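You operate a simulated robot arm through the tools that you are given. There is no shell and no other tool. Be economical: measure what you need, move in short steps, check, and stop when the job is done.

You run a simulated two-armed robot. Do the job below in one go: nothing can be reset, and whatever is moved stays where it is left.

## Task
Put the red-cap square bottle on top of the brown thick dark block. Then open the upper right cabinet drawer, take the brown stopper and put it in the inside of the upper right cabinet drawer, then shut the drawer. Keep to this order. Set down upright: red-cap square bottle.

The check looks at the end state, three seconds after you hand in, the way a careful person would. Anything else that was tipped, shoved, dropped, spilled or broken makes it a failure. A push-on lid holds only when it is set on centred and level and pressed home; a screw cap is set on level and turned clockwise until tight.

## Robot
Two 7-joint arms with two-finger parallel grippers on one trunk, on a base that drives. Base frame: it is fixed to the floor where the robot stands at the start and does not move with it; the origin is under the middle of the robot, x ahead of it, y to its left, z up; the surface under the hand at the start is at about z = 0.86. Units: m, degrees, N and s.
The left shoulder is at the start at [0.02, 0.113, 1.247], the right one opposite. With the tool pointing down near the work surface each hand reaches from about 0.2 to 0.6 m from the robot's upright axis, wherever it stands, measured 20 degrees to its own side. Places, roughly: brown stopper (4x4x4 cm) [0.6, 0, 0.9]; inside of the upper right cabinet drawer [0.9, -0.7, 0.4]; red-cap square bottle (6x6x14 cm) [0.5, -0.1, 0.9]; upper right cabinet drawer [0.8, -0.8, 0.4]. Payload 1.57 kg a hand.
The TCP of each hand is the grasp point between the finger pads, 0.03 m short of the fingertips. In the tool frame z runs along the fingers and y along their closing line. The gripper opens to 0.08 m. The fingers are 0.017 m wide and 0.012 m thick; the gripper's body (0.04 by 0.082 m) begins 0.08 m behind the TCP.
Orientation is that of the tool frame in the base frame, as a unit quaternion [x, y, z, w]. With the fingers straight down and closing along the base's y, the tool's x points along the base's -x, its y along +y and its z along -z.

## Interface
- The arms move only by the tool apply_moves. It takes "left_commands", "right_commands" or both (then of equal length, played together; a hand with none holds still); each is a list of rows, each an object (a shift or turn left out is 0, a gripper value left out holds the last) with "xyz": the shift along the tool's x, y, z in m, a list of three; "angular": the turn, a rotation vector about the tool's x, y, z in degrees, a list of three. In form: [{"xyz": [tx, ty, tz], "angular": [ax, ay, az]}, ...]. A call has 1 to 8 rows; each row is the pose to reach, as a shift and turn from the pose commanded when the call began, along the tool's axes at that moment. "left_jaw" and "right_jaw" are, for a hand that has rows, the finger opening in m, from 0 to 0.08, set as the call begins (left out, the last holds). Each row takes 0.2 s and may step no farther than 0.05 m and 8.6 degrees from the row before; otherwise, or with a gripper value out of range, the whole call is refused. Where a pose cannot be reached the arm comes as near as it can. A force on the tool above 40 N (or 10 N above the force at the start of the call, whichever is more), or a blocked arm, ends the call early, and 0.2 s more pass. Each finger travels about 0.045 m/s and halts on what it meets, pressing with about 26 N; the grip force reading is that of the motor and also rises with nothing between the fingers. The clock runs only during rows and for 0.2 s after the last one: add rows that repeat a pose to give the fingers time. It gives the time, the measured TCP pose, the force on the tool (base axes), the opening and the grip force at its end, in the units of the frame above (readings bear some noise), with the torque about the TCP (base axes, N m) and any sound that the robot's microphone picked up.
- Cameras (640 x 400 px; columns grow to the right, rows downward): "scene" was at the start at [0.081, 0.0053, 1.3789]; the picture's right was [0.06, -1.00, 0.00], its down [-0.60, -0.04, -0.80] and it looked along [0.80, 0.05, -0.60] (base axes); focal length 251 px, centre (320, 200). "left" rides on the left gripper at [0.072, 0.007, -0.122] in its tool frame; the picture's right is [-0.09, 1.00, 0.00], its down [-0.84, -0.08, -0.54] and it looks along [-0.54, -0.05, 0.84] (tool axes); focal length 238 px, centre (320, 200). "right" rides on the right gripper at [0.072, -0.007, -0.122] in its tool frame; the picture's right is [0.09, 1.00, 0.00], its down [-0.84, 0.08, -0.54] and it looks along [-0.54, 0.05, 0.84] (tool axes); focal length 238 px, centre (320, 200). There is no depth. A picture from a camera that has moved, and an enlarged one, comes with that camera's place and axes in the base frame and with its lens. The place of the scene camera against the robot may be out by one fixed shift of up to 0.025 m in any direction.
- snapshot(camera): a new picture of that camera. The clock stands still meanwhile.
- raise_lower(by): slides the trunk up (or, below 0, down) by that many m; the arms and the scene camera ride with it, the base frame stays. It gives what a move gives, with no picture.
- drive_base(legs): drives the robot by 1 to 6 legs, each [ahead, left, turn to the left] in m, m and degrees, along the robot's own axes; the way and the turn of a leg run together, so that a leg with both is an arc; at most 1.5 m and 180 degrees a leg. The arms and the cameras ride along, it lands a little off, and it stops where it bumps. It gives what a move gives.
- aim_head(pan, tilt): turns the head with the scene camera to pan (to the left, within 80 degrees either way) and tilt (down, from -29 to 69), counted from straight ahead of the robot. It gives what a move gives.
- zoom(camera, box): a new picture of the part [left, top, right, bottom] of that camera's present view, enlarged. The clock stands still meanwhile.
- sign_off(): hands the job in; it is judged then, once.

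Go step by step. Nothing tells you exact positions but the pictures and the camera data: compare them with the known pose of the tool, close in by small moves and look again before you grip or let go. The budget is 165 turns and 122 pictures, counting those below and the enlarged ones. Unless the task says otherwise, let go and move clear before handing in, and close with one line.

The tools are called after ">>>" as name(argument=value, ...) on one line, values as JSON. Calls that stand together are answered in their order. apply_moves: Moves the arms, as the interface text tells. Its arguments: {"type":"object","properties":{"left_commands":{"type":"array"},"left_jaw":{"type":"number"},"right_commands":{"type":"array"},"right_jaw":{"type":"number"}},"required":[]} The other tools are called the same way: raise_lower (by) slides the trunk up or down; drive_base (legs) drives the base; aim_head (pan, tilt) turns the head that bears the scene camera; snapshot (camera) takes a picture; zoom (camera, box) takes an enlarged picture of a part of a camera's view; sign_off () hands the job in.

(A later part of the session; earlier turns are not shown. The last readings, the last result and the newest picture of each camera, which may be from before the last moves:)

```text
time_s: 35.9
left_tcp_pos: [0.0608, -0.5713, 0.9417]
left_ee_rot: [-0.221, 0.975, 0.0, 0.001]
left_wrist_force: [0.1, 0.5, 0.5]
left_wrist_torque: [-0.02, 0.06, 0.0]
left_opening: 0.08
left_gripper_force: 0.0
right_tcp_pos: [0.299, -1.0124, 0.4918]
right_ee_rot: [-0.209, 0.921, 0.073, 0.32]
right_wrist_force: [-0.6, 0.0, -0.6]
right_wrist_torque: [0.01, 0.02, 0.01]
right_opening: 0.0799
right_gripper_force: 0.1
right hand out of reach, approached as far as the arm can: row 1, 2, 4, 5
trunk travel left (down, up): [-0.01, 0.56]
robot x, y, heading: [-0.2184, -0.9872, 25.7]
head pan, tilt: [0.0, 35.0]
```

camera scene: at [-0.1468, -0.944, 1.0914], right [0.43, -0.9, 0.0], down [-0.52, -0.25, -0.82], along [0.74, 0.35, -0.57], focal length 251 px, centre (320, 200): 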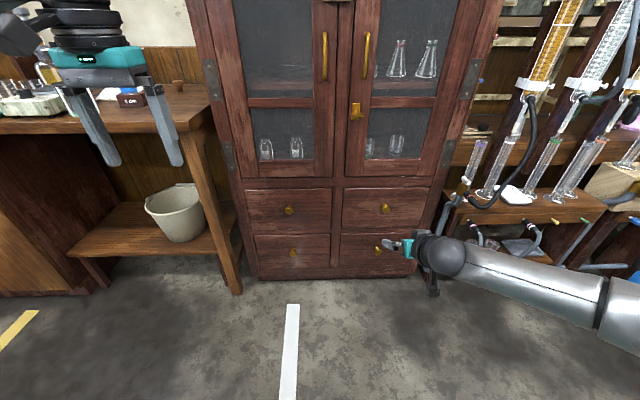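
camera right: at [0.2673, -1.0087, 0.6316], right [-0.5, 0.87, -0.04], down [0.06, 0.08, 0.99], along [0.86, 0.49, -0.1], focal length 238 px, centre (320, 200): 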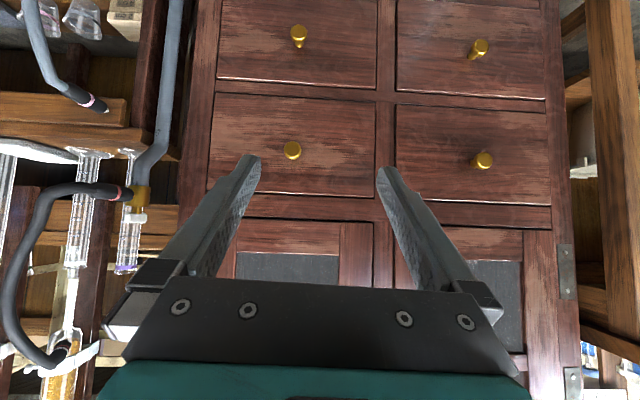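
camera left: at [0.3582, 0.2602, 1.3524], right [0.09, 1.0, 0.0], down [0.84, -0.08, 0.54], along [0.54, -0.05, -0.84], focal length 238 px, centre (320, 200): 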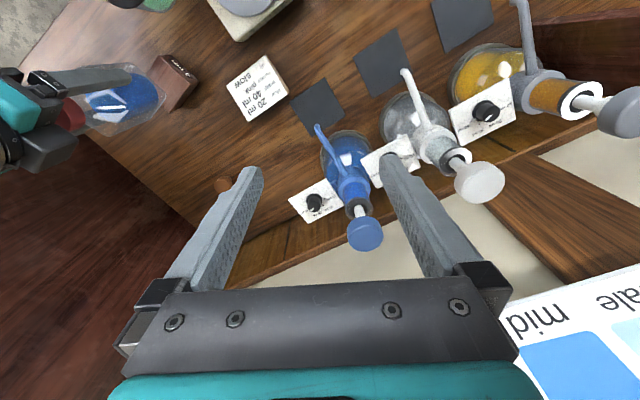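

Now TCP is at knob height (z=0.492, pitch 38°), workable. I'll tuck the left hand back and up, then drive forward stopping short of the knob.

>>> apply_moves(left_commands=[{"xyz": [0.03, 0, -0.04]}, {"xyz": [0.06, 0, -0.08]}, {"xyz": [0.09, 0, -0.12]}, {"xyz": [0.12, 0, -0.16]}, {"xyz": [0.13, 0, -0.2]}, {"xyz": [0.13, 0, -0.2]}])

>>> drive_base(legs=[[0.32, -0.007, 0]])

>>> snapshot(camera="right")

>>> snapshot(camera="scene")

```text
time_s: 37.3
left_tcp_pos: [-0.0419, -0.6245, 1.1346]
left_ee_rot: [-0.221, 0.975, 0.0, 0.0]
left_wrist_force: [0.7, -0.2, 0.6]
left_wrist_torque: [0.01, 0.02, 0.0]
left_opening: 0.0802
left_gripper_force: 0.0
left hand out of reach, approached as far as the arm can: row 5, 6
right_tcp_pos: [0.2998, -1.0128, 0.4922]
right_ee_rot: [-0.21, 0.921, 0.075, 0.32]
right_wrist_force: [0.2, -0.6, 0.7]
right_wrist_torque: [-0.02, -0.01, -0.01]
right_opening: 0.0803
right_gripper_force: 0.0
trunk travel left (down, up): [-0.01, 0.56]
robot x, y, heading: [-0.221, -0.9869, 25.4]
head pan, tilt: [0.0, 35.0]
```

```text
time_s: 39.4
left_tcp_pos: [0.253, -0.4954, 1.1355]
left_ee_rot: [-0.216, 0.976, -0.001, 0.0]
left_wrist_force: [-0.8, 0.9, 0.0]
left_wrist_torque: [-0.01, 0.0, 0.0]
left_opening: 0.08
left_gripper_force: 0.0
right_tcp_pos: [0.5902, -0.8884, 0.4909]
right_ee_rot: [-0.205, 0.922, 0.073, 0.321]
right_wrist_force: [-0.4, 0.2, 0.3]
right_wrist_torque: [0.03, -0.04, 0.03]
right_opening: 0.08
right_gripper_force: 0.1
trunk travel left (down, up): [-0.01, 0.56]
robot x, y, heading: [0.0711, -0.8557, 24.9]
head pan, tilt: [0.0, 35.0]
```

```text
89 pictures are left
camera right: at [0.4735, -0.9494, 0.5421], right [-0.49, 0.87, -0.05], down [0.26, 0.2, 0.94], along [0.83, 0.45, -0.32], focal length 238 px, centre (320, 200)
```

right: 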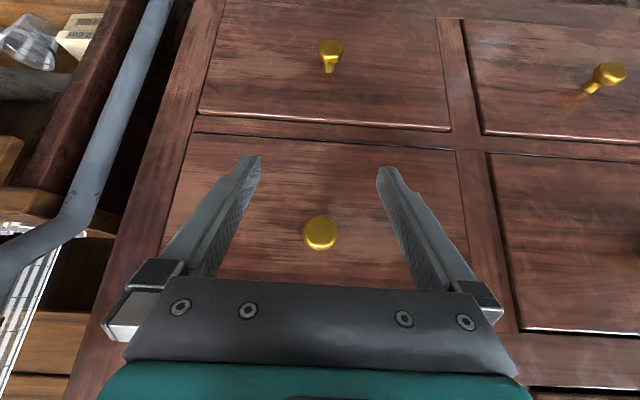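

```text
88 pictures are left
camera scene: at [0.1453, -0.8148, 1.0914], right [0.42, -0.91, 0.0], down [-0.52, -0.24, -0.82], along [0.74, 0.35, -0.57], focal length 251 px, centre (320, 200)
```

scene: 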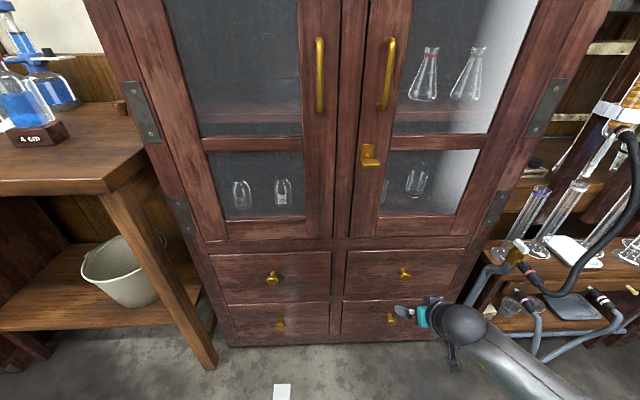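

Knob head front is at about (0.684,-0.833,0.495), 0.108 ahead and 0.010 left of the TCP. I'll drive forward 0.095 m.

>>> drive_base(legs=[[0.095, 0.01, 0]])

>>> snapshot(camera="right")

>>> snapshot(camera="scene")

```text
time_s: 40.5
left_tcp_pos: [0.3335, -0.4471, 1.1339]
left_ee_rot: [-0.216, 0.976, 0.001, 0.002]
left_wrist_force: [-0.9, -0.1, 0.1]
left_wrist_torque: [0.0, -0.02, 0.0]
left_opening: 0.0801
left_gripper_force: 0.0
right_tcp_pos: [0.6724, -0.8406, 0.4919]
right_ee_rot: [-0.204, 0.922, 0.073, 0.322]
right_wrist_force: [-0.3, -0.1, -0.3]
right_wrist_torque: [0.0, 0.01, -0.01]
right_opening: 0.0802
right_gripper_force: 0.0
trunk travel left (down, up): [-0.01, 0.56]
robot x, y, heading: [0.1508, -0.8103, 25.2]
head pan, tilt: [0.0, 35.0]
```

```text
87 pictures are left
camera right: at [0.5543, -0.9014, 0.5423], right [-0.49, 0.87, -0.05], down [0.26, 0.2, 0.94], along [0.83, 0.45, -0.32], focal length 238 px, centre (320, 200)
```

right: 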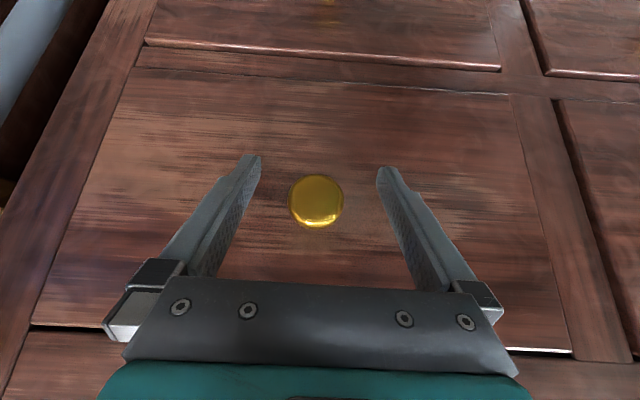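

```text
86 pictures are left
camera scene: at [0.2259, -0.7666, 1.0914], right [0.42, -0.91, 0.0], down [-0.52, -0.24, -0.82], along [0.74, 0.34, -0.57], focal length 251 px, centre (320, 200)
```

scene: 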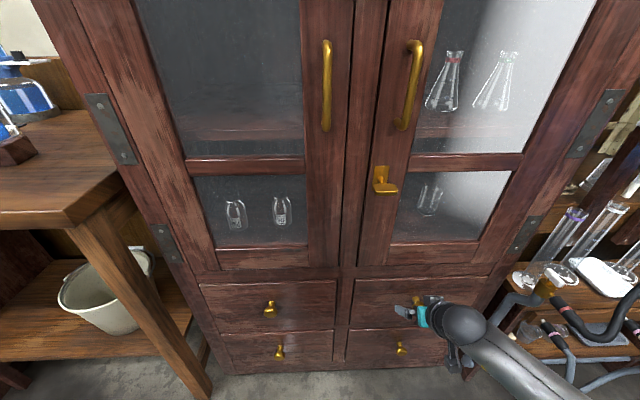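

Well aligned, with ~1 cm to go. I'll drive forward a bit more, then close.

>>> drive_base(legs=[[0.018, 0, 0]])

>>> apply_moves(right_commands=[{"xyz": [0, 0, 0]}, {"xyz": [0, 0, 0]}, {"xyz": [0, 0, 0]}, {"xyz": [0, 0, 0]}, {"xyz": [0, 0, 0]}, {"xyz": [0, 0, 0]}, {"xyz": [0, 0, 0]}], right_jaw=0.005)

>>> snapshot(camera="right")

```text
time_s: 41.3
left_tcp_pos: [0.3407, -0.4443, 1.1334]
left_ee_rot: [-0.217, 0.976, 0.001, 0.001]
left_wrist_force: [0.9, 0.1, 0.7]
left_wrist_torque: [0.03, -0.01, -0.04]
left_opening: 0.0803
left_gripper_force: 0.0
right_tcp_pos: [0.6731, -0.8388, 0.489]
right_ee_rot: [-0.207, 0.923, 0.071, 0.315]
right_wrist_force: [0.1, -0.1, -0.3]
right_wrist_torque: [0.02, -0.02, 0.0]
right_opening: 0.0798
right_gripper_force: 0.2
trunk travel left (down, up): [-0.01, 0.56]
robot x, y, heading: [0.1591, -0.8079, 24.8]
head pan, tilt: [0.0, 35.0]
stopped in leg 1: the force on the tool passed its limit at 77 N (the readings are from after the stop); the commanded pose is now the measured one
```

```text
time_s: 42.9
left_tcp_pos: [0.3414, -0.4462, 1.1348]
left_ee_rot: [-0.216, 0.976, 0.0, 0.001]
left_wrist_force: [-0.4, 0.3, -1.4]
left_wrist_torque: [-0.01, 0.0, 0.02]
left_opening: 0.0801
left_gripper_force: 0.0
right_tcp_pos: [0.6743, -0.841, 0.4882]
right_ee_rot: [-0.206, 0.924, 0.068, 0.315]
right_wrist_force: [8.1, -16.9, 1.9]
right_wrist_torque: [-0.08, 0.27, 0.29]
right_opening: 0.0337
right_gripper_force: 41.2
trunk travel left (down, up): [-0.01, 0.56]
robot x, y, heading: [0.156, -0.806, 24.8]
head pan, tilt: [0.0, 35.0]
```

```text
85 pictures are left
camera right: at [0.558, -0.9018, 0.5404], right [-0.49, 0.87, -0.06], down [0.27, 0.21, 0.94], along [0.83, 0.44, -0.34], focal length 238 px, centre (320, 200)
```

right: 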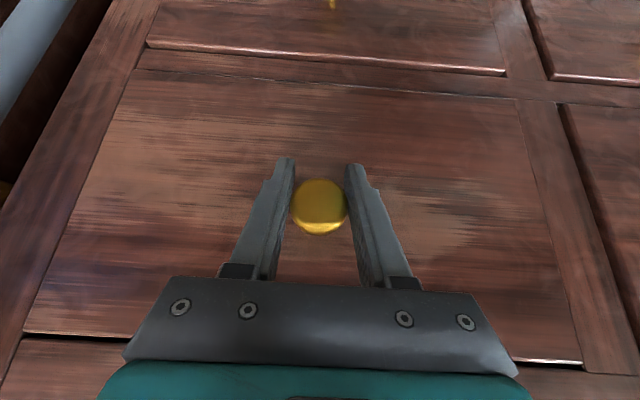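

The knob is gripped (opening 0.034). I'll pull by driving back a little and see if it holds.

>>> drive_base(legs=[[-0.06, 0, 0]])

>>> snapshot(camera="right")

```text
time_s: 43.9
left_tcp_pos: [0.2848, -0.4714, 1.1341]
left_ee_rot: [-0.216, 0.976, 0.002, 0.0]
left_wrist_force: [-0.3, 0.1, 0.2]
left_wrist_torque: [-0.01, -0.04, 0.0]
left_opening: 0.0797
left_gripper_force: 0.0
right_tcp_pos: [0.6203, -0.8679, 0.4885]
right_ee_rot: [-0.205, 0.924, 0.067, 0.316]
right_wrist_force: [9.9, -25.1, 1.4]
right_wrist_torque: [0.5, -0.12, 0.24]
right_opening: 0.0337
right_gripper_force: 40.9
trunk travel left (down, up): [-0.01, 0.56]
robot x, y, heading: [0.1019, -0.8304, 25.2]
head pan, tilt: [0.0, 35.0]
```

```text
84 pictures are left
camera right: at [0.5031, -0.9292, 0.5403], right [-0.49, 0.87, -0.06], down [0.26, 0.22, 0.94], along [0.83, 0.44, -0.34], focal length 238 px, centre (320, 200)
```

right: 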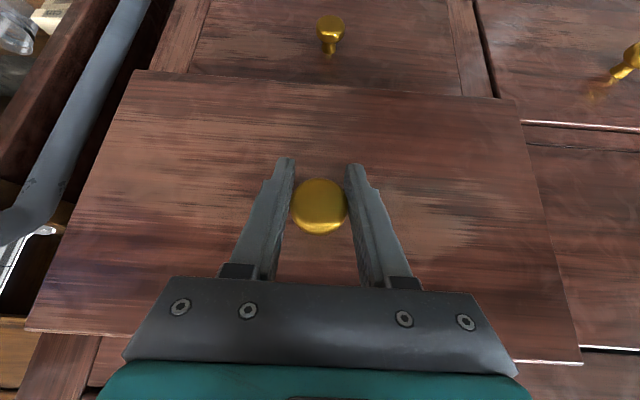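

The drawer is opening. A sideways load builds up, so I'll ease to the right slightly while pulling further.

>>> drive_base(legs=[[-0.08, -0.008, 0]])

>>> snapshot(camera="scene")

```text
time_s: 45.0
left_tcp_pos: [0.214, -0.5098, 1.1329]
left_ee_rot: [-0.218, 0.976, 0.0, 0.001]
left_wrist_force: [-0.3, 0.0, -0.3]
left_wrist_torque: [0.03, -0.02, -0.02]
left_opening: 0.0798
left_gripper_force: 0.1
right_tcp_pos: [0.5489, -0.9054, 0.489]
right_ee_rot: [-0.209, 0.923, 0.07, 0.315]
right_wrist_force: [-10.5, 16.4, -2.4]
right_wrist_torque: [-0.03, -0.19, 0.67]
right_opening: 0.0336
right_gripper_force: 41.4
trunk travel left (down, up): [-0.01, 0.56]
robot x, y, heading: [0.0327, -0.8728, 24.9]
head pan, tilt: [0.0, 35.0]
```

```text
83 pictures are left
camera scene: at [0.1069, -0.8297, 1.0914], right [0.42, -0.91, 0.0], down [-0.52, -0.24, -0.82], along [0.74, 0.34, -0.57], focal length 251 px, centre (320, 200)
```

scene: 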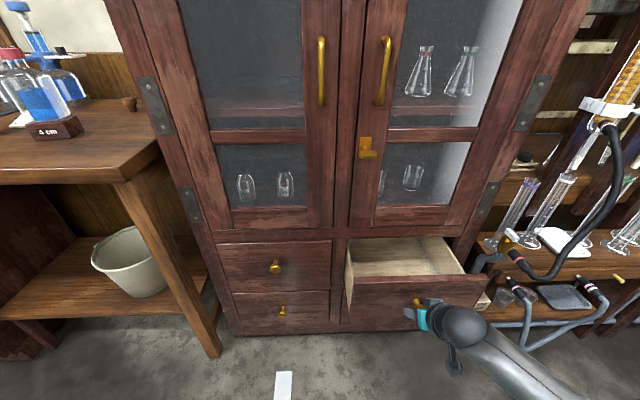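

The drawer is open about 14 cm. I'll pull a bit more.

>>> drive_base(legs=[[-0.06, 0.004, 0]])

>>> snapshot(camera="scene")

```text
time_s: 45.9
left_tcp_pos: [0.1596, -0.5343, 1.1345]
left_ee_rot: [-0.218, 0.976, 0.001, 0.0]
left_wrist_force: [0.3, 0.6, 1.0]
left_wrist_torque: [-0.03, 0.02, -0.02]
left_opening: 0.0802
left_gripper_force: 0.0
right_tcp_pos: [0.494, -0.9326, 0.4888]
right_ee_rot: [-0.206, 0.924, 0.064, 0.316]
right_wrist_force: [10.2, -23.5, 3.3]
right_wrist_torque: [0.07, 0.04, 0.32]
right_opening: 0.0339
right_gripper_force: 41.4
trunk travel left (down, up): [-0.01, 0.56]
robot x, y, heading: [-0.0207, -0.8931, 24.7]
head pan, tilt: [0.0, 35.0]
```

```text
82 pictures are left
camera scene: at [0.0514, -0.8535, 1.0915], right [0.42, -0.91, 0.0], down [-0.52, -0.24, -0.82], along [0.74, 0.35, -0.57], focal length 251 px, centre (320, 200)
```

scene: 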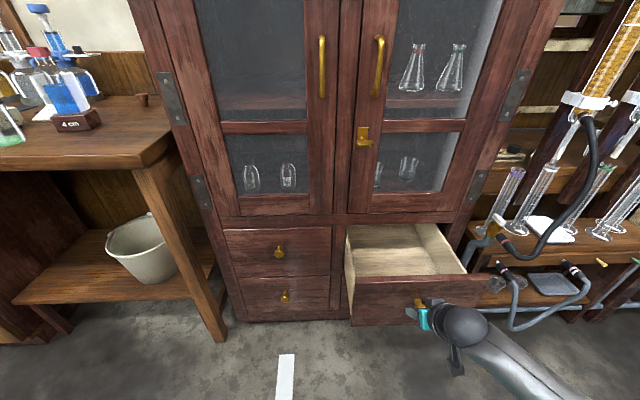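

Open by ~20 cm, enough. I'll release the knob and back off.

>>> apply_moves(right_commands=[{"xyz": [0, 0, 0]}, {"xyz": [0, 0, 0]}, {"xyz": [0, 0, 0]}, {"xyz": [0, 0, 0]}, {"xyz": [0, 0, 0]}, {"xyz": [0, 0, 0]}], right_jaw=0.08)

>>> drive_base(legs=[[-0.15, 0, 0]])

>>> snapshot(camera="right")

>>> snapshot(camera="scene")

```text
time_s: 47.3
left_tcp_pos: [0.1592, -0.5333, 1.1344]
left_ee_rot: [-0.216, 0.976, 0.0, 0.002]
left_wrist_force: [-0.4, -0.4, -0.3]
left_wrist_torque: [0.02, 0.01, 0.01]
left_opening: 0.0799
left_gripper_force: 0.1
right_tcp_pos: [0.4956, -0.9313, 0.4882]
right_ee_rot: [-0.207, 0.924, 0.065, 0.315]
right_wrist_force: [0.2, -0.2, 0.1]
right_wrist_torque: [0.02, 0.0, 0.03]
right_opening: 0.0802
right_gripper_force: 0.2
trunk travel left (down, up): [-0.01, 0.56]
robot x, y, heading: [-0.0187, -0.8924, 25.3]
head pan, tilt: [0.0, 35.0]
```

```text
time_s: 48.7
left_tcp_pos: [0.0233, -0.5956, 1.1352]
left_ee_rot: [-0.215, 0.977, 0.0, 0.001]
left_wrist_force: [0.4, 0.5, -0.1]
left_wrist_torque: [-0.01, -0.01, -0.01]
left_opening: 0.0797
left_gripper_force: 0.0
right_tcp_pos: [0.3587, -0.9967, 0.4888]
right_ee_rot: [-0.207, 0.924, 0.064, 0.315]
right_wrist_force: [0.3, 0.5, -0.4]
right_wrist_torque: [0.02, 0.01, -0.02]
right_opening: 0.0802
right_gripper_force: 0.1
trunk travel left (down, up): [-0.01, 0.56]
robot x, y, heading: [-0.1606, -0.9585, 24.8]
head pan, tilt: [0.0, 35.0]
```

```text
81 pictures are left
camera right: at [0.2409, -1.0565, 0.5405], right [-0.49, 0.87, -0.07], down [0.26, 0.22, 0.94], along [0.83, 0.44, -0.34], focal length 238 px, centre (320, 200)
```

right: 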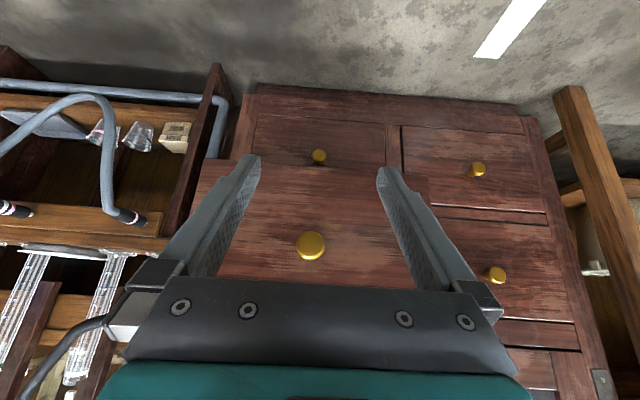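

```text
80 pictures are left
camera scene: at [-0.0854, -0.9159, 1.0914], right [0.42, -0.91, 0.0], down [-0.52, -0.24, -0.82], along [0.74, 0.34, -0.57], focal length 251 px, centre (320, 200)
```

scene: 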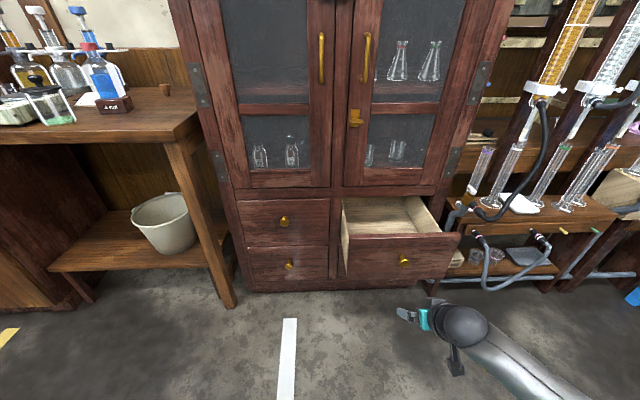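

Drawer is open and free. I'll bring the right hand up to vertical, then raise the trunk and return to the table.

>>> apply_moves(right_commands=[{"xyz": [-0.027, 0, -0.035], "angular": [0, 5.4, 0]}, {"xyz": [-0.054, 0, -0.07], "angular": [0, 10.8, 0]}, {"xyz": [-0.081, 0, -0.105], "angular": [0, 16.2, 0]}, {"xyz": [-0.108, 0, -0.14], "angular": [0, 21.6, 0]}, {"xyz": [-0.135, 0, -0.175], "angular": [0, 27, 0]}, {"xyz": [-0.162, 0, -0.21], "angular": [0, 32.4, 0]}, {"xyz": [-0.189, 0, -0.245], "angular": [0, 37.4, 0]}, {"xyz": [-0.213, 0, -0.277], "angular": [0, 37.4, 0]}])

>>> raise_lower(by=0.29)

```text
time_s: 50.5
left_tcp_pos: [0.0236, -0.5965, 1.1348]
left_ee_rot: [-0.215, 0.977, 0.0, 0.001]
left_wrist_force: [-0.1, -0.1, 0.2]
left_wrist_torque: [-0.01, -0.03, -0.03]
left_opening: 0.0799
left_gripper_force: 0.1
right_tcp_pos: [0.3562, -0.9968, 0.8385]
right_ee_rot: [-0.216, 0.976, -0.006, 0.002]
right_wrist_force: [-0.5, 0.2, -0.5]
right_wrist_torque: [0.03, -0.02, 0.01]
right_opening: 0.0797
right_gripper_force: 0.0
trunk travel left (down, up): [-0.01, 0.56]
robot x, y, heading: [-0.159, -0.9557, 24.7]
head pan, tilt: [0.0, 35.0]
```

```text
time_s: 53.4
left_tcp_pos: [0.0242, -0.597, 1.4245]
left_ee_rot: [-0.215, 0.977, 0.0, 0.001]
left_wrist_force: [0.3, 0.3, 0.1]
left_wrist_torque: [0.03, -0.02, -0.02]
left_opening: 0.0804
left_gripper_force: 0.0
right_tcp_pos: [0.3569, -0.9961, 1.1266]
right_ee_rot: [-0.215, 0.977, -0.006, 0.003]
right_wrist_force: [-0.2, 0.7, -0.3]
right_wrist_torque: [0.01, -0.02, 0.02]
right_opening: 0.0798
right_gripper_force: 0.0
trunk travel left (down, up): [-0.3, 0.27]
robot x, y, heading: [-0.1565, -0.9536, 24.7]
head pan, tilt: [0.0, 35.0]
```

I'll shift the right hand inward and up, then drive back along the same route.

>>> apply_moves(right_commands=[{"xyz": [0.01, 0.04, -0.02]}, {"xyz": [0.02, 0.08, -0.04]}, {"xyz": [0.03, 0.12, -0.06]}, {"xyz": [0.03, 0.15, -0.07]}, {"xyz": [0.03, 0.15, -0.07]}])

>>> drive_base(legs=[[-0.13, 0, 0], [0, 0, -24.7], [0, 1.0, 0]])

>>> aim_head(pan=0, tilt=40)

>>> snapshot(camera="scene")

```text
time_s: 54.6
left_tcp_pos: [0.0232, -0.5974, 1.4235]
left_ee_rot: [-0.217, 0.976, 0.0, 0.001]
left_wrist_force: [-0.2, -0.1, 0.3]
left_wrist_torque: [0.01, -0.03, 0.04]
left_opening: 0.0799
left_gripper_force: 0.1
right_tcp_pos: [0.2656, -0.8733, 1.1937]
right_ee_rot: [-0.215, 0.976, -0.005, 0.002]
right_wrist_force: [-0.4, 0.0, 0.4]
right_wrist_torque: [0.01, -0.05, 0.01]
right_opening: 0.0798
right_gripper_force: 0.0
trunk travel left (down, up): [-0.3, 0.27]
robot x, y, heading: [-0.1597, -0.9559, 24.8]
head pan, tilt: [0.0, 35.0]
```

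```text
time_s: 62.0
left_tcp_pos: [0.0337, 0.2491, 1.4248]
left_ee_rot: [-0.003, 1.0, -0.001, 0.001]
left_wrist_force: [-1.6, 0.1, 0.2]
left_wrist_torque: [-0.04, -0.02, 0.04]
left_opening: 0.0799
left_gripper_force: 0.1
right_tcp_pos: [0.1396, -0.1022, 1.1931]
right_ee_rot: [-0.003, 1.0, -0.007, 0.001]
right_wrist_force: [0.0, 0.8, -0.7]
right_wrist_torque: [0.01, 0.0, -0.01]
right_opening: 0.0799
right_gripper_force: 0.1
trunk travel left (down, up): [-0.3, 0.27]
robot x, y, heading: [-0.2808, -0.0025, 0.2]
head pan, tilt: [0.0, 35.0]
```

```text
time_s: 62.7
left_tcp_pos: [0.0348, 0.2503, 1.424]
left_ee_rot: [-0.002, 1.0, 0.0, 0.002]
left_wrist_force: [0.2, 0.8, -0.7]
left_wrist_torque: [-0.01, -0.02, 0.03]
left_opening: 0.0799
left_gripper_force: 0.1
right_tcp_pos: [0.14, -0.1025, 1.1925]
right_ee_rot: [-0.003, 1.0, -0.006, 0.002]
right_wrist_force: [-0.2, -0.5, 0.6]
right_wrist_torque: [-0.03, 0.02, -0.01]
right_opening: 0.08
right_gripper_force: 0.1
trunk travel left (down, up): [-0.3, 0.27]
robot x, y, heading: [-0.2815, -0.0023, 0.1]
head pan, tilt: [0.0, 40.0]
```

```text
79 pictures are left
camera scene: at [-0.202, -0.0019, 1.3739], right [0.0, -1.0, 0.0], down [-0.64, 0.0, -0.77], along [0.77, 0.0, -0.64], focal length 251 px, centre (320, 200)
```

scene: 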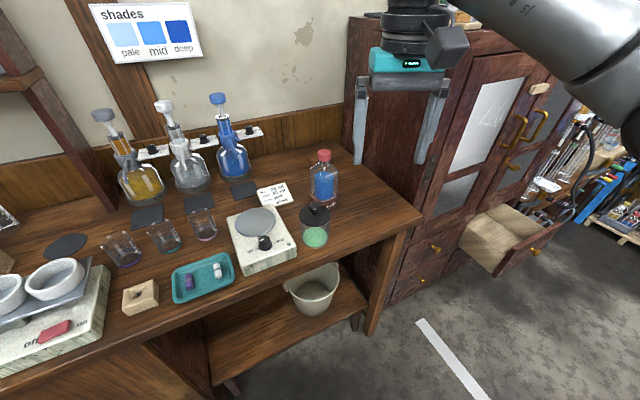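

Everything looks undisturbed and the drawer stays open. I'll drive forward to the starting spot.

>>> drive_base(legs=[[0.285, 0.0, 0]])

>>> snapshot(camera="right")

>>> snapshot(camera="scene")

```text
time_s: 64.7
left_tcp_pos: [0.3207, 0.2474, 1.4232]
left_ee_rot: [0.0, 1.0, 0.0, 0.001]
left_wrist_force: [0.3, 0.5, -0.8]
left_wrist_torque: [0.0, 0.06, -0.03]
left_opening: 0.0799
left_gripper_force: 0.0
right_tcp_pos: [0.4233, -0.1044, 1.1922]
right_ee_rot: [-0.001, 1.0, -0.006, 0.001]
right_wrist_force: [-0.3, 0.0, -0.6]
right_wrist_torque: [0.0, 0.0, -0.03]
right_opening: 0.0803
right_gripper_force: 0.1
trunk travel left (down, up): [-0.3, 0.27]
robot x, y, heading: [0.0012, -0.0031, -0.2]
head pan, tilt: [0.0, 40.0]
```

```text
78 pictures are left
camera right: at [0.3514, -0.109, 1.3136], right [-0.09, 1.0, -0.01], down [0.84, 0.08, 0.54], along [0.54, 0.04, -0.84], focal length 238 px, centre (320, 200)
```

right: 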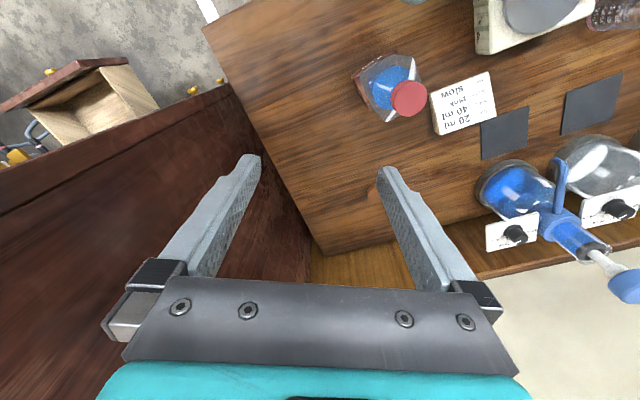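

```text
77 pictures are left
camera scene: at [0.0826, -0.0024, 1.3738], right [0.0, -1.0, 0.0], down [-0.64, 0.0, -0.77], along [0.77, 0.0, -0.64], focal length 251 px, centre (320, 200)
```

scene: 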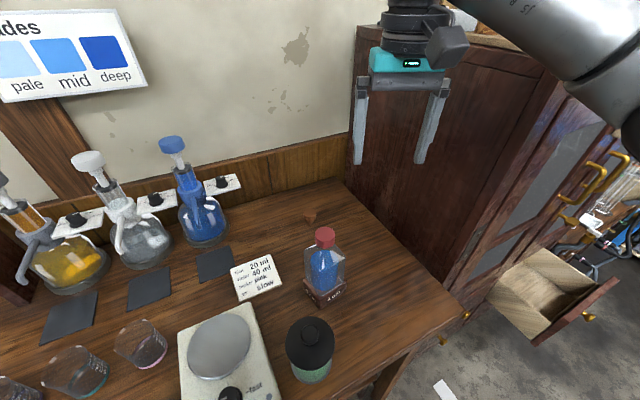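

Stopper is at about (0.605,0.027). I'll move the right hand over it, high up, and look.

>>> apply_moves(right_commands=[{"xyz": [-0.03, 0.025, 0]}, {"xyz": [-0.06, 0.05, 0]}, {"xyz": [-0.09, 0.075, 0.01]}, {"xyz": [-0.12, 0.1, 0.03]}, {"xyz": [-0.15, 0.125, 0.05]}, {"xyz": [-0.17, 0.13, 0.07]}, {"xyz": [-0.17, 0.13, 0.07]}])

>>> snapshot(camera="right")

>>> snapshot(camera="scene")

```text
time_s: 66.3
left_tcp_pos: [0.3187, 0.248, 1.4238]
left_ee_rot: [-0.001, 1.0, 0.0, 0.001]
left_wrist_force: [-0.4, 0.0, 0.8]
left_wrist_torque: [-0.01, -0.01, 0.0]
left_opening: 0.0804
left_gripper_force: 0.2
right_tcp_pos: [0.5479, 0.0021, 1.1144]
right_ee_rot: [-0.001, 1.0, -0.006, 0.003]
right_wrist_force: [-0.1, 0.1, 1.0]
right_wrist_torque: [0.02, 0.02, 0.0]
right_opening: 0.0802
right_gripper_force: 0.0
right hand out of reach, approached as far as the arm can: row 4, 5, 6, 7
trunk travel left (down, up): [-0.3, 0.27]
robot x, y, heading: [0.0039, -0.0003, -0.1]
head pan, tilt: [0.0, 40.0]
```

```text
76 pictures are left
camera right: at [0.4746, -0.0022, 1.2351], right [-0.09, 1.0, -0.01], down [0.83, 0.08, 0.54], along [0.54, 0.04, -0.84], focal length 238 px, centre (320, 200)
```

right: 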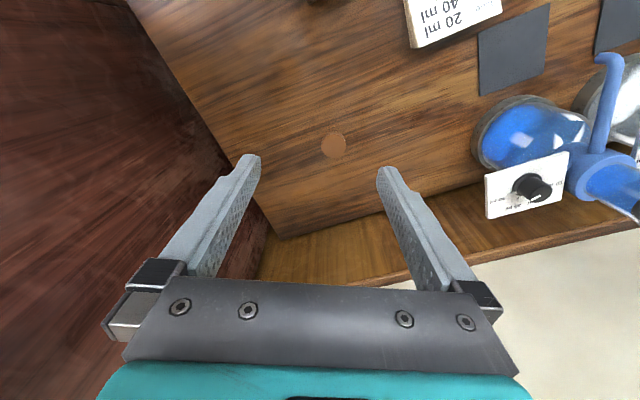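

```text
75 pictures are left
camera scene: at [0.0815, -0.0019, 1.3739], right [0.0, -1.0, 0.0], down [-0.64, 0.0, -0.77], along [0.77, 0.0, -0.64], focal length 251 px, centre (320, 200)
```

scene: 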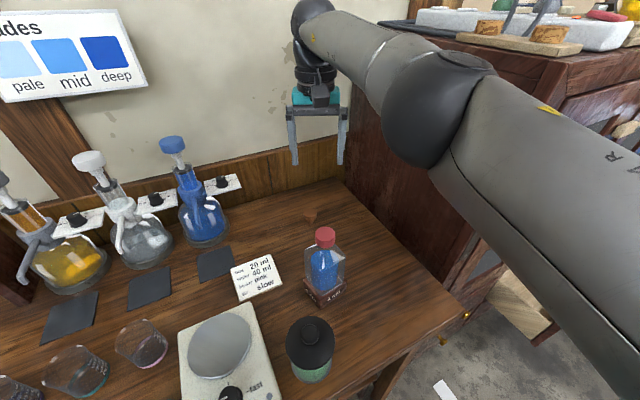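

Arm straight-down is at its limit. Tilting the fingers forward ~25° will gain reach; I'll descend partway to just above the stopper.

>>> apply_moves(right_commands=[{"xyz": [0, 0.005, 0.02], "angular": [0, -6.25, 0]}, {"xyz": [-0.01, 0.01, 0.04], "angular": [0, -12.5, 0]}, {"xyz": [-0.02, 0.016, 0.06], "angular": [0, -19, 0]}, {"xyz": [-0.035, 0.022, 0.08], "angular": [0, -25, 0]}, {"xyz": [-0.045, 0.022, 0.1], "angular": [0, -25, 0]}, {"xyz": [-0.045, 0.022, 0.1], "angular": [0, -25, 0]}])

>>> snapshot(camera="right")

>>> zoom(camera="scene", box=[240, 80, 400, 240])

```text
time_s: 67.7
left_tcp_pos: [0.3188, 0.2479, 1.4236]
left_ee_rot: [0.0, 1.0, 0.0, 0.002]
left_wrist_force: [0.6, 0.0, 0.1]
left_wrist_torque: [-0.02, 0.02, -0.03]
left_opening: 0.0801
left_gripper_force: 0.1
right_tcp_pos: [0.5936, 0.0256, 1.011]
right_ee_rot: [-0.001, 0.976, -0.006, 0.218]
right_wrist_force: [0.1, -0.5, 0.4]
right_wrist_torque: [-0.02, -0.02, 0.01]
right_opening: 0.0799
right_gripper_force: 0.0
trunk travel left (down, up): [-0.3, 0.27]
robot x, y, heading: [0.0055, -0.006, -0.2]
head pan, tilt: [0.0, 40.0]
```

```text
74 pictures are left
camera right: at [0.4756, 0.0209, 1.0901], right [-0.08, 1.0, -0.05], down [0.53, 0.09, 0.85], along [0.85, 0.04, -0.53], focal length 238 px, centre (320, 200)
```

right: 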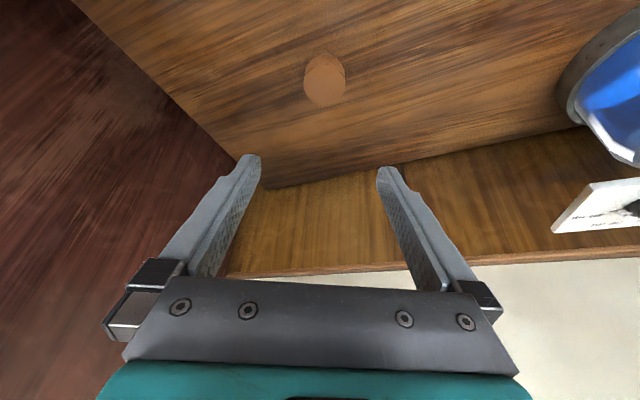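

```text
2.50 times, centred on (320, 160) of scene
camera zoom: at [0.0817, -0.0024, 1.3739], right [0.0, -1.0, 0.0], down [-0.64, 0.0, -0.77], along [0.77, 0.0, -0.64], focal length 628 px, centre (320, 300)
```

zoom: 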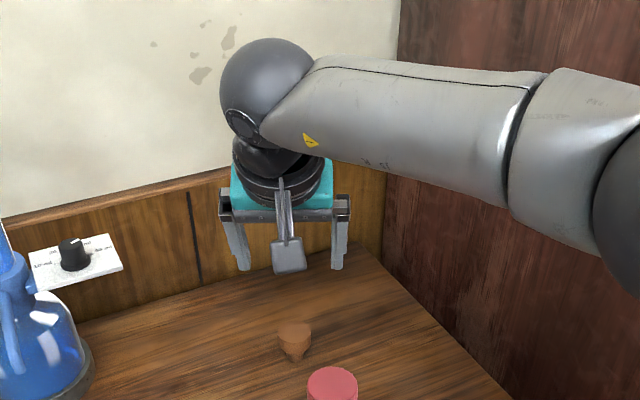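

Stopper is at about (0.60,0.026), centred between the fingers. I'll descend onto it.

>>> apply_moves(right_commands=[{"xyz": [0.008, 0, 0.022]}, {"xyz": [0.017, 0, 0.045]}, {"xyz": [0.026, 0, 0.068]}, {"xyz": [0.034, 0, 0.09]}, {"xyz": [0.042, 0, 0.109]}, {"xyz": [0.042, 0, 0.109]}])

>>> snapshot(camera="right")

>>> zoom(camera="scene", box=[260, 140, 360, 240])

```text
time_s: 69.1
left_tcp_pos: [0.319, 0.2478, 1.4244]
left_ee_rot: [0.0, 1.0, 0.0, 0.0]
left_wrist_force: [0.3, -0.1, 0.3]
left_wrist_torque: [0.01, 0.01, -0.04]
left_opening: 0.0804
left_gripper_force: 0.2
right_tcp_pos: [0.6014, 0.0239, 0.8954]
right_ee_rot: [-0.001, 0.976, -0.006, 0.217]
right_wrist_force: [0.0, -0.1, 0.2]
right_wrist_torque: [-0.01, -0.01, 0.01]
right_opening: 0.0798
right_gripper_force: 0.0
trunk travel left (down, up): [-0.3, 0.27]
robot x, y, heading: [0.0029, -0.0043, -0.1]
head pan, tilt: [0.0, 40.0]
```

```text
72 pictures are left
camera right: at [0.4833, 0.0204, 0.975], right [-0.08, 1.0, -0.05], down [0.53, 0.09, 0.85], along [0.85, 0.04, -0.53], focal length 238 px, centre (320, 200)
```

right: 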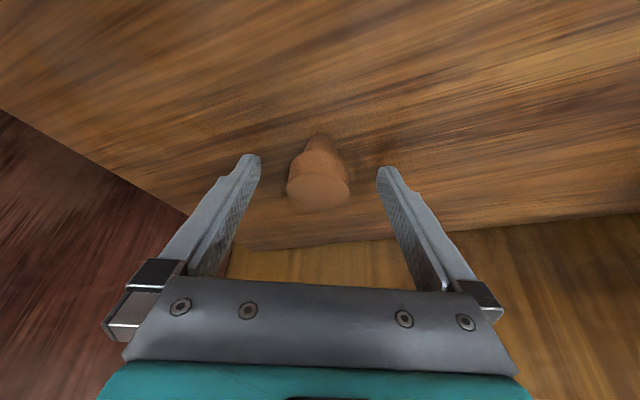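

```text
4.00 times, centred on (310, 190) of scene
camera zoom: at [0.0818, -0.0025, 1.3738], right [0.0, -1.0, 0.0], down [-0.64, 0.0, -0.77], along [0.77, 0.0, -0.64], focal length 1004 px, centre (360, 240)
```

zoom: 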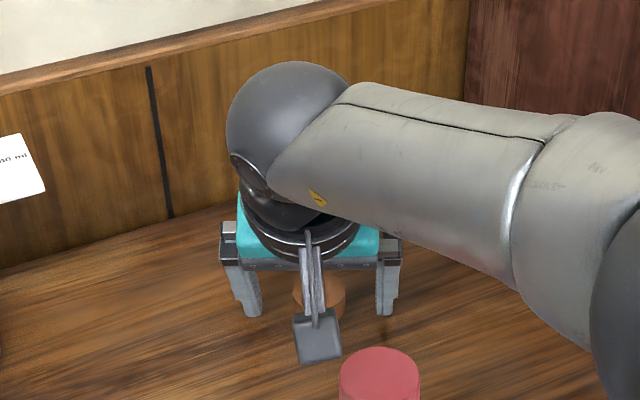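

The stopper sits between the pads. I'll close the gripper.

>>> apply_moves(right_commands=[{"xyz": [0, 0, 0]}, {"xyz": [0, 0, 0]}, {"xyz": [0, 0, 0]}, {"xyz": [0, 0, 0]}, {"xyz": [0, 0, 0]}, {"xyz": [0, 0, 0]}, {"xyz": [0, 0, 0]}], right_jaw=0.0)

>>> snapshot(camera="right")

```text
time_s: 70.7
left_tcp_pos: [0.3189, 0.2465, 1.4238]
left_ee_rot: [0.0, 1.0, 0.001, 0.001]
left_wrist_force: [0.3, 0.1, 0.6]
left_wrist_torque: [0.03, 0.01, -0.03]
left_opening: 0.0799
left_gripper_force: 0.1
right_tcp_pos: [0.601, 0.0259, 0.8972]
right_ee_rot: [-0.001, 0.976, -0.007, 0.218]
right_wrist_force: [0.0, -0.5, 0.2]
right_wrist_torque: [0.01, 0.0, 0.03]
right_opening: 0.0346
right_gripper_force: 26.0
trunk travel left (down, up): [-0.3, 0.27]
robot x, y, heading: [0.0041, 0.0019, -0.2]
head pan, tilt: [0.0, 40.0]
```

```text
70 pictures are left
camera right: at [0.4835, 0.0204, 0.9754], right [-0.08, 1.0, -0.05], down [0.53, 0.09, 0.85], along [0.85, 0.04, -0.53], focal length 238 px, centre (320, 200)
```

right: 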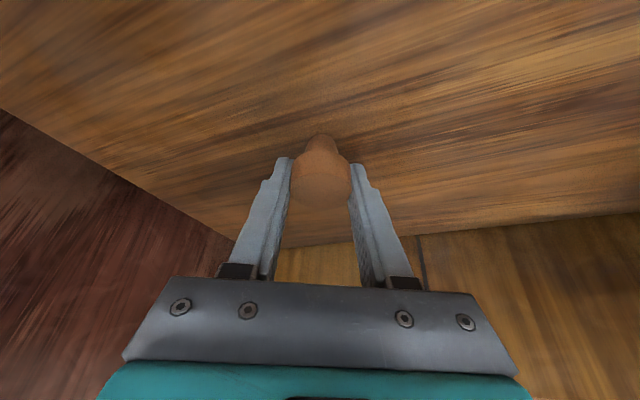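

Stopper gripped. I'll lift it clear and retract.

>>> apply_moves(right_commands=[{"xyz": [-0.017, 0, -0.036]}, {"xyz": [-0.034, 0, -0.0725]}, {"xyz": [-0.051, 0, -0.109]}, {"xyz": [-0.063, 0, -0.136]}, {"xyz": [-0.051, 0, -0.18]}, {"xyz": [-0.035, 0, -0.2157]}, {"xyz": [-0.007, 0, -0.2507]}, {"xyz": [0.025, 0, -0.2766]}])

>>> apply_moves(right_commands=[{"xyz": [-0.01, -0.03, -0.02]}, {"xyz": [-0.02, -0.06, -0.04]}, {"xyz": [-0.02, -0.1, -0.04]}, {"xyz": [-0.02, -0.13, -0.04]}, {"xyz": [-0.02, -0.13, -0.04]}])

>>> snapshot(camera="right")

>>> snapshot(camera="scene")

```text
time_s: 72.5
left_tcp_pos: [0.3196, 0.2486, 1.4234]
left_ee_rot: [0.0, 1.0, 0.001, 0.0]
left_wrist_force: [-0.7, -0.4, -0.1]
left_wrist_torque: [0.0, -0.02, -0.02]
left_opening: 0.0799
left_gripper_force: 0.0
right_tcp_pos: [0.4581, 0.0285, 1.1347]
right_ee_rot: [-0.001, 0.976, -0.006, 0.219]
right_wrist_force: [-0.7, 1.1, 0.6]
right_wrist_torque: [0.01, -0.01, 0.01]
right_opening: 0.0343
right_gripper_force: 25.2
trunk travel left (down, up): [-0.3, 0.27]
robot x, y, heading: [0.0032, -0.0034, 0.0]
head pan, tilt: [0.0, 40.0]
```

```text
time_s: 73.7
left_tcp_pos: [0.3189, 0.2478, 1.4243]
left_ee_rot: [0.0, 1.0, -0.001, 0.0]
left_wrist_force: [0.3, 0.5, -0.7]
left_wrist_torque: [0.01, 0.0, -0.01]
left_opening: 0.0799
left_gripper_force: 0.1
right_tcp_pos: [0.4617, -0.1046, 1.1824]
right_ee_rot: [-0.001, 0.976, -0.006, 0.218]
right_wrist_force: [0.6, -0.3, -0.8]
right_wrist_torque: [-0.01, -0.01, 0.0]
right_opening: 0.0347
right_gripper_force: 26.1
trunk travel left (down, up): [-0.3, 0.27]
robot x, y, heading: [0.0008, -0.0033, -0.4]
head pan, tilt: [0.0, 40.0]
```

```text
69 pictures are left
camera right: at [0.3443, -0.1094, 1.2617], right [-0.08, 1.0, -0.05], down [0.53, 0.09, 0.85], along [0.85, 0.04, -0.53], focal length 238 px, centre (320, 200)
```

right: 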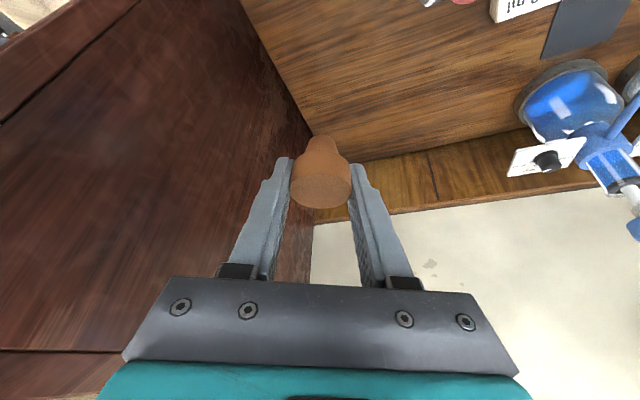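

```text
68 pictures are left
camera scene: at [0.0819, -0.0022, 1.3738], right [0.0, -1.0, 0.0], down [-0.64, 0.0, -0.77], along [0.77, 0.0, -0.64], focal length 251 px, centre (320, 200)
```

scene: 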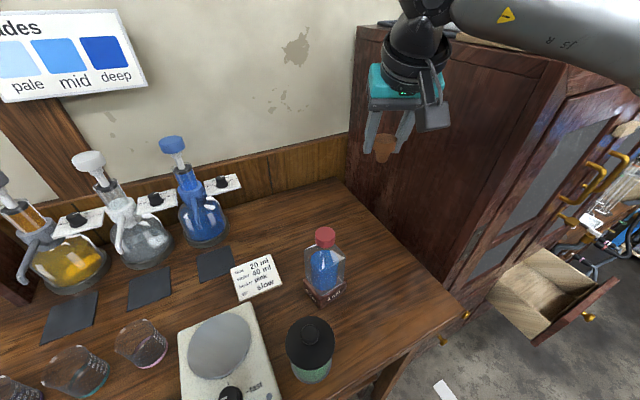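

The stopper is secure. I'll drive back to the drawer along the known route, straighten the hand and lower the trunk partly afterwards.

>>> drive_base(legs=[[-0.29, 0, 0], [0, -1.0, 0], [0, 0, 25.7]])

>>> aim_head(pan=0, tilt=40)

>>> apply_moves(right_commands=[{"xyz": [0, -0.03, 0], "angular": [0, 8, 0]}, {"xyz": [0, -0.06, 0], "angular": [0, 16, 0]}, {"xyz": [0, -0.09, 0], "angular": [0, 25, 0]}, {"xyz": [0, -0.11, 0], "angular": [0, 25, 0]}])

>>> snapshot(camera="scene")

```text
time_s: 81.8
left_tcp_pos: [-0.1077, -0.6508, 1.424]
left_ee_rot: [-0.229, 0.973, 0.001, 0.002]
left_wrist_force: [-0.7, 0.1, 0.6]
left_wrist_torque: [-0.02, 0.01, -0.01]
left_opening: 0.0799
left_gripper_force: 0.1
right_tcp_pos: [0.1763, -0.9031, 1.1831]
right_ee_rot: [-0.226, 0.949, 0.044, 0.215]
right_wrist_force: [0.1, -0.3, -0.1]
right_wrist_torque: [-0.02, -0.01, -0.01]
right_opening: 0.0342
right_gripper_force: 25.8
trunk travel left (down, up): [-0.3, 0.27]
robot x, y, heading: [-0.2809, -1.014, 26.5]
head pan, tilt: [0.0, 40.0]
```

```text
time_s: 82.4
left_tcp_pos: [-0.1083, -0.652, 1.4239]
left_ee_rot: [-0.23, 0.973, 0.001, 0.001]
left_wrist_force: [-0.1, -0.2, -0.2]
left_wrist_torque: [-0.03, 0.0, -0.02]
left_opening: 0.0799
left_gripper_force: 0.0
right_tcp_pos: [0.1764, -0.9032, 1.1824]
right_ee_rot: [-0.225, 0.95, 0.045, 0.214]
right_wrist_force: [-1.0, 0.1, -0.3]
right_wrist_torque: [-0.02, 0.01, 0.0]
right_opening: 0.034
right_gripper_force: 26.3
trunk travel left (down, up): [-0.3, 0.27]
robot x, y, heading: [-0.2818, -1.0156, 26.6]
head pan, tilt: [0.0, 40.0]
```

```text
refused: row 3 steps farther than a row can; nothing moved
```

```text
67 pictures are left
camera scene: at [-0.2104, -0.9743, 1.3738], right [0.45, -0.9, 0.0], down [-0.58, -0.29, -0.77], along [0.69, 0.34, -0.64], focal length 251 px, centre (320, 200)
```

scene: 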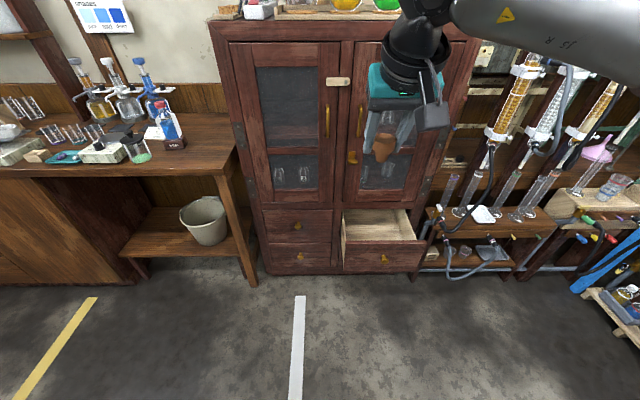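

In front of the cabinet with the drawer open. I'll straighten the hand, then lower the trunk.

>>> apply_moves(right_commands=[{"xyz": [0.01, -0.03, 0], "angular": [0, 7, 0]}, {"xyz": [0.02, -0.06, 0.01], "angular": [0, 14, 0]}, {"xyz": [0.03, -0.09, 0.02], "angular": [0, 20, 0]}, {"xyz": [0.04, -0.12, 0.02], "angular": [0, 25, 0]}, {"xyz": [0.04, -0.12, 0.02], "angular": [0, 25, 0]}])

>>> raise_lower(by=-0.3)

```text
time_s: 83.6
left_tcp_pos: [-0.1078, -0.6518, 1.4246]
left_ee_rot: [-0.231, 0.973, 0.0, 0.0]
left_wrist_force: [0.3, 0.2, 0.5]
left_wrist_torque: [-0.03, 0.0, 0.04]
left_opening: 0.0799
left_gripper_force: 0.1
right_tcp_pos: [0.2049, -1.021, 1.1488]
right_ee_rot: [-0.229, 0.973, -0.006, 0.002]
right_wrist_force: [0.5, -0.4, 0.5]
right_wrist_torque: [0.01, 0.0, 0.0]
right_opening: 0.0341
right_gripper_force: 25.6
trunk travel left (down, up): [-0.3, 0.27]
robot x, y, heading: [-0.278, -1.0223, 26.3]
head pan, tilt: [0.0, 40.0]
```

```text
time_s: 86.6
left_tcp_pos: [-0.1073, -0.6508, 1.123]
left_ee_rot: [-0.229, 0.973, 0.001, 0.002]
left_wrist_force: [0.1, 0.0, 0.5]
left_wrist_torque: [-0.03, 0.04, 0.02]
left_opening: 0.0803
left_gripper_force: 0.0
right_tcp_pos: [0.2031, -1.0202, 0.8489]
right_ee_rot: [-0.229, 0.973, -0.005, 0.002]
right_wrist_force: [0.4, 0.6, -0.3]
right_wrist_torque: [-0.01, 0.03, -0.03]
right_opening: 0.0343
right_gripper_force: 25.9
trunk travel left (down, up): [0.0, 0.57]
robot x, y, heading: [-0.2788, -1.0184, 26.2]
head pan, tilt: [0.0, 40.0]
```

I'll test here, in free air, whether the hand can go straight down to z≈0.46.

>>> apply_moves(right_commands=[{"xyz": [0, 0, 0.048]}, {"xyz": [0, 0, 0.096]}, {"xyz": [0, 0, 0.144]}, {"xyz": [0, 0, 0.192]}, {"xyz": [0, 0, 0.24]}, {"xyz": [0, 0, 0.288]}, {"xyz": [0, 0, 0.336]}, {"xyz": [0, 0, 0.385]}])

>>> snapshot(camera="scene")

```text
time_s: 88.4
left_tcp_pos: [-0.1078, -0.6521, 1.1243]
left_ee_rot: [-0.229, 0.973, 0.0, 0.001]
left_wrist_force: [0.0, 0.1, 0.8]
left_wrist_torque: [-0.03, -0.01, -0.03]
left_opening: 0.0798
left_gripper_force: 0.1
right_tcp_pos: [0.2105, -1.027, 0.4623]
right_ee_rot: [-0.23, 0.973, -0.006, 0.004]
right_wrist_force: [1.0, -0.7, 0.4]
right_wrist_torque: [-0.02, -0.02, 0.0]
right_opening: 0.0341
right_gripper_force: 26.0
trunk travel left (down, up): [0.0, 0.57]
robot x, y, heading: [-0.2775, -1.0174, 26.4]
head pan, tilt: [0.0, 40.0]
```

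```text
66 pictures are left
camera scene: at [-0.2104, -0.9742, 1.0738], right [0.45, -0.9, 0.0], down [-0.58, -0.29, -0.77], along [0.69, 0.34, -0.64], focal length 251 px, centre (320, 200)
```

scene: 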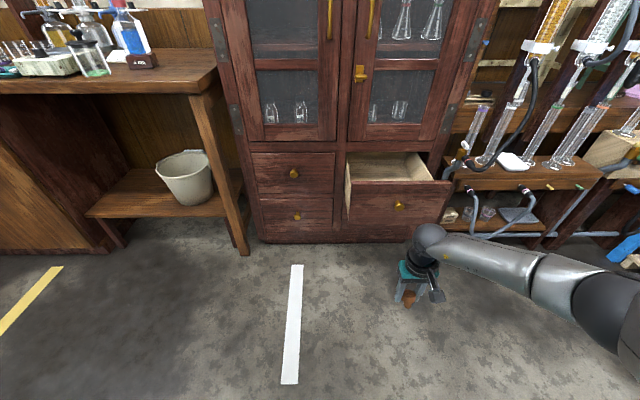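

Reachable. Drawer rim is at z≈0.58, and the target release point is about (0.62,-0.87). I'll raise the hand to clear the rim and drive in partway.

>>> apply_moves(right_commands=[{"xyz": [0, 0, -0.045]}, {"xyz": [0, 0, -0.09]}, {"xyz": [0, 0, -0.135]}, {"xyz": [0, 0, -0.19]}, {"xyz": [0, 0, -0.19]}])

>>> drive_base(legs=[[0.2, -0.043, 0]])

>>> snapshot(camera="scene")

>>> snapshot(camera="right")

```text
refused: row 4 steps farther than a row can; nothing moved
```

```text
time_s: 90.0
left_tcp_pos: [0.086, -0.6019, 1.1238]
left_ee_rot: [-0.231, 0.973, 0.001, 0.001]
left_wrist_force: [-1.0, -0.1, -0.4]
left_wrist_torque: [0.02, -0.01, -0.02]
left_opening: 0.08
left_gripper_force: 0.1
right_tcp_pos: [0.4065, -0.9739, 0.4626]
right_ee_rot: [-0.232, 0.973, -0.005, 0.003]
right_wrist_force: [0.3, 1.1, -0.3]
right_wrist_torque: [0.05, -0.02, -0.03]
right_opening: 0.0343
right_gripper_force: 26.1
trunk travel left (down, up): [0.0, 0.57]
robot x, y, heading: [-0.0852, -0.9654, 26.9]
head pan, tilt: [0.0, 40.0]
```

```text
65 pictures are left
camera scene: at [-0.0149, -0.9247, 1.0738], right [0.45, -0.89, 0.0], down [-0.57, -0.29, -0.77], along [0.68, 0.34, -0.64], focal length 251 px, centre (320, 200)
```

scene: 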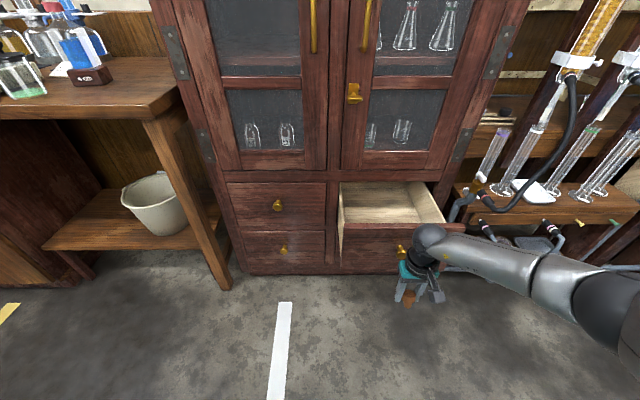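

```text
64 pictures are left
camera right: at [0.3438, -1.0114, 0.5838], right [-0.53, 0.85, -0.01], down [0.71, 0.45, 0.54], along [0.47, 0.28, -0.84], focal length 238 px, centre (320, 200)
```

right: 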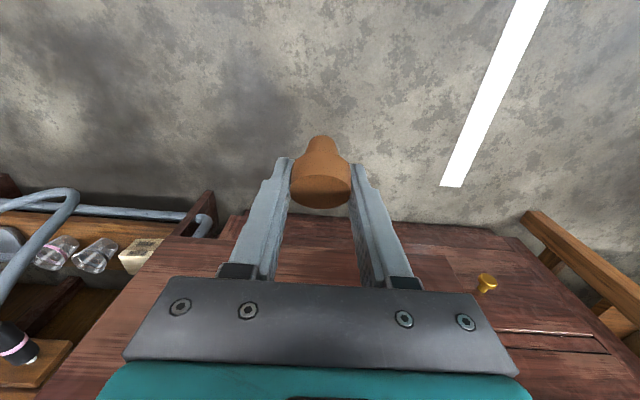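

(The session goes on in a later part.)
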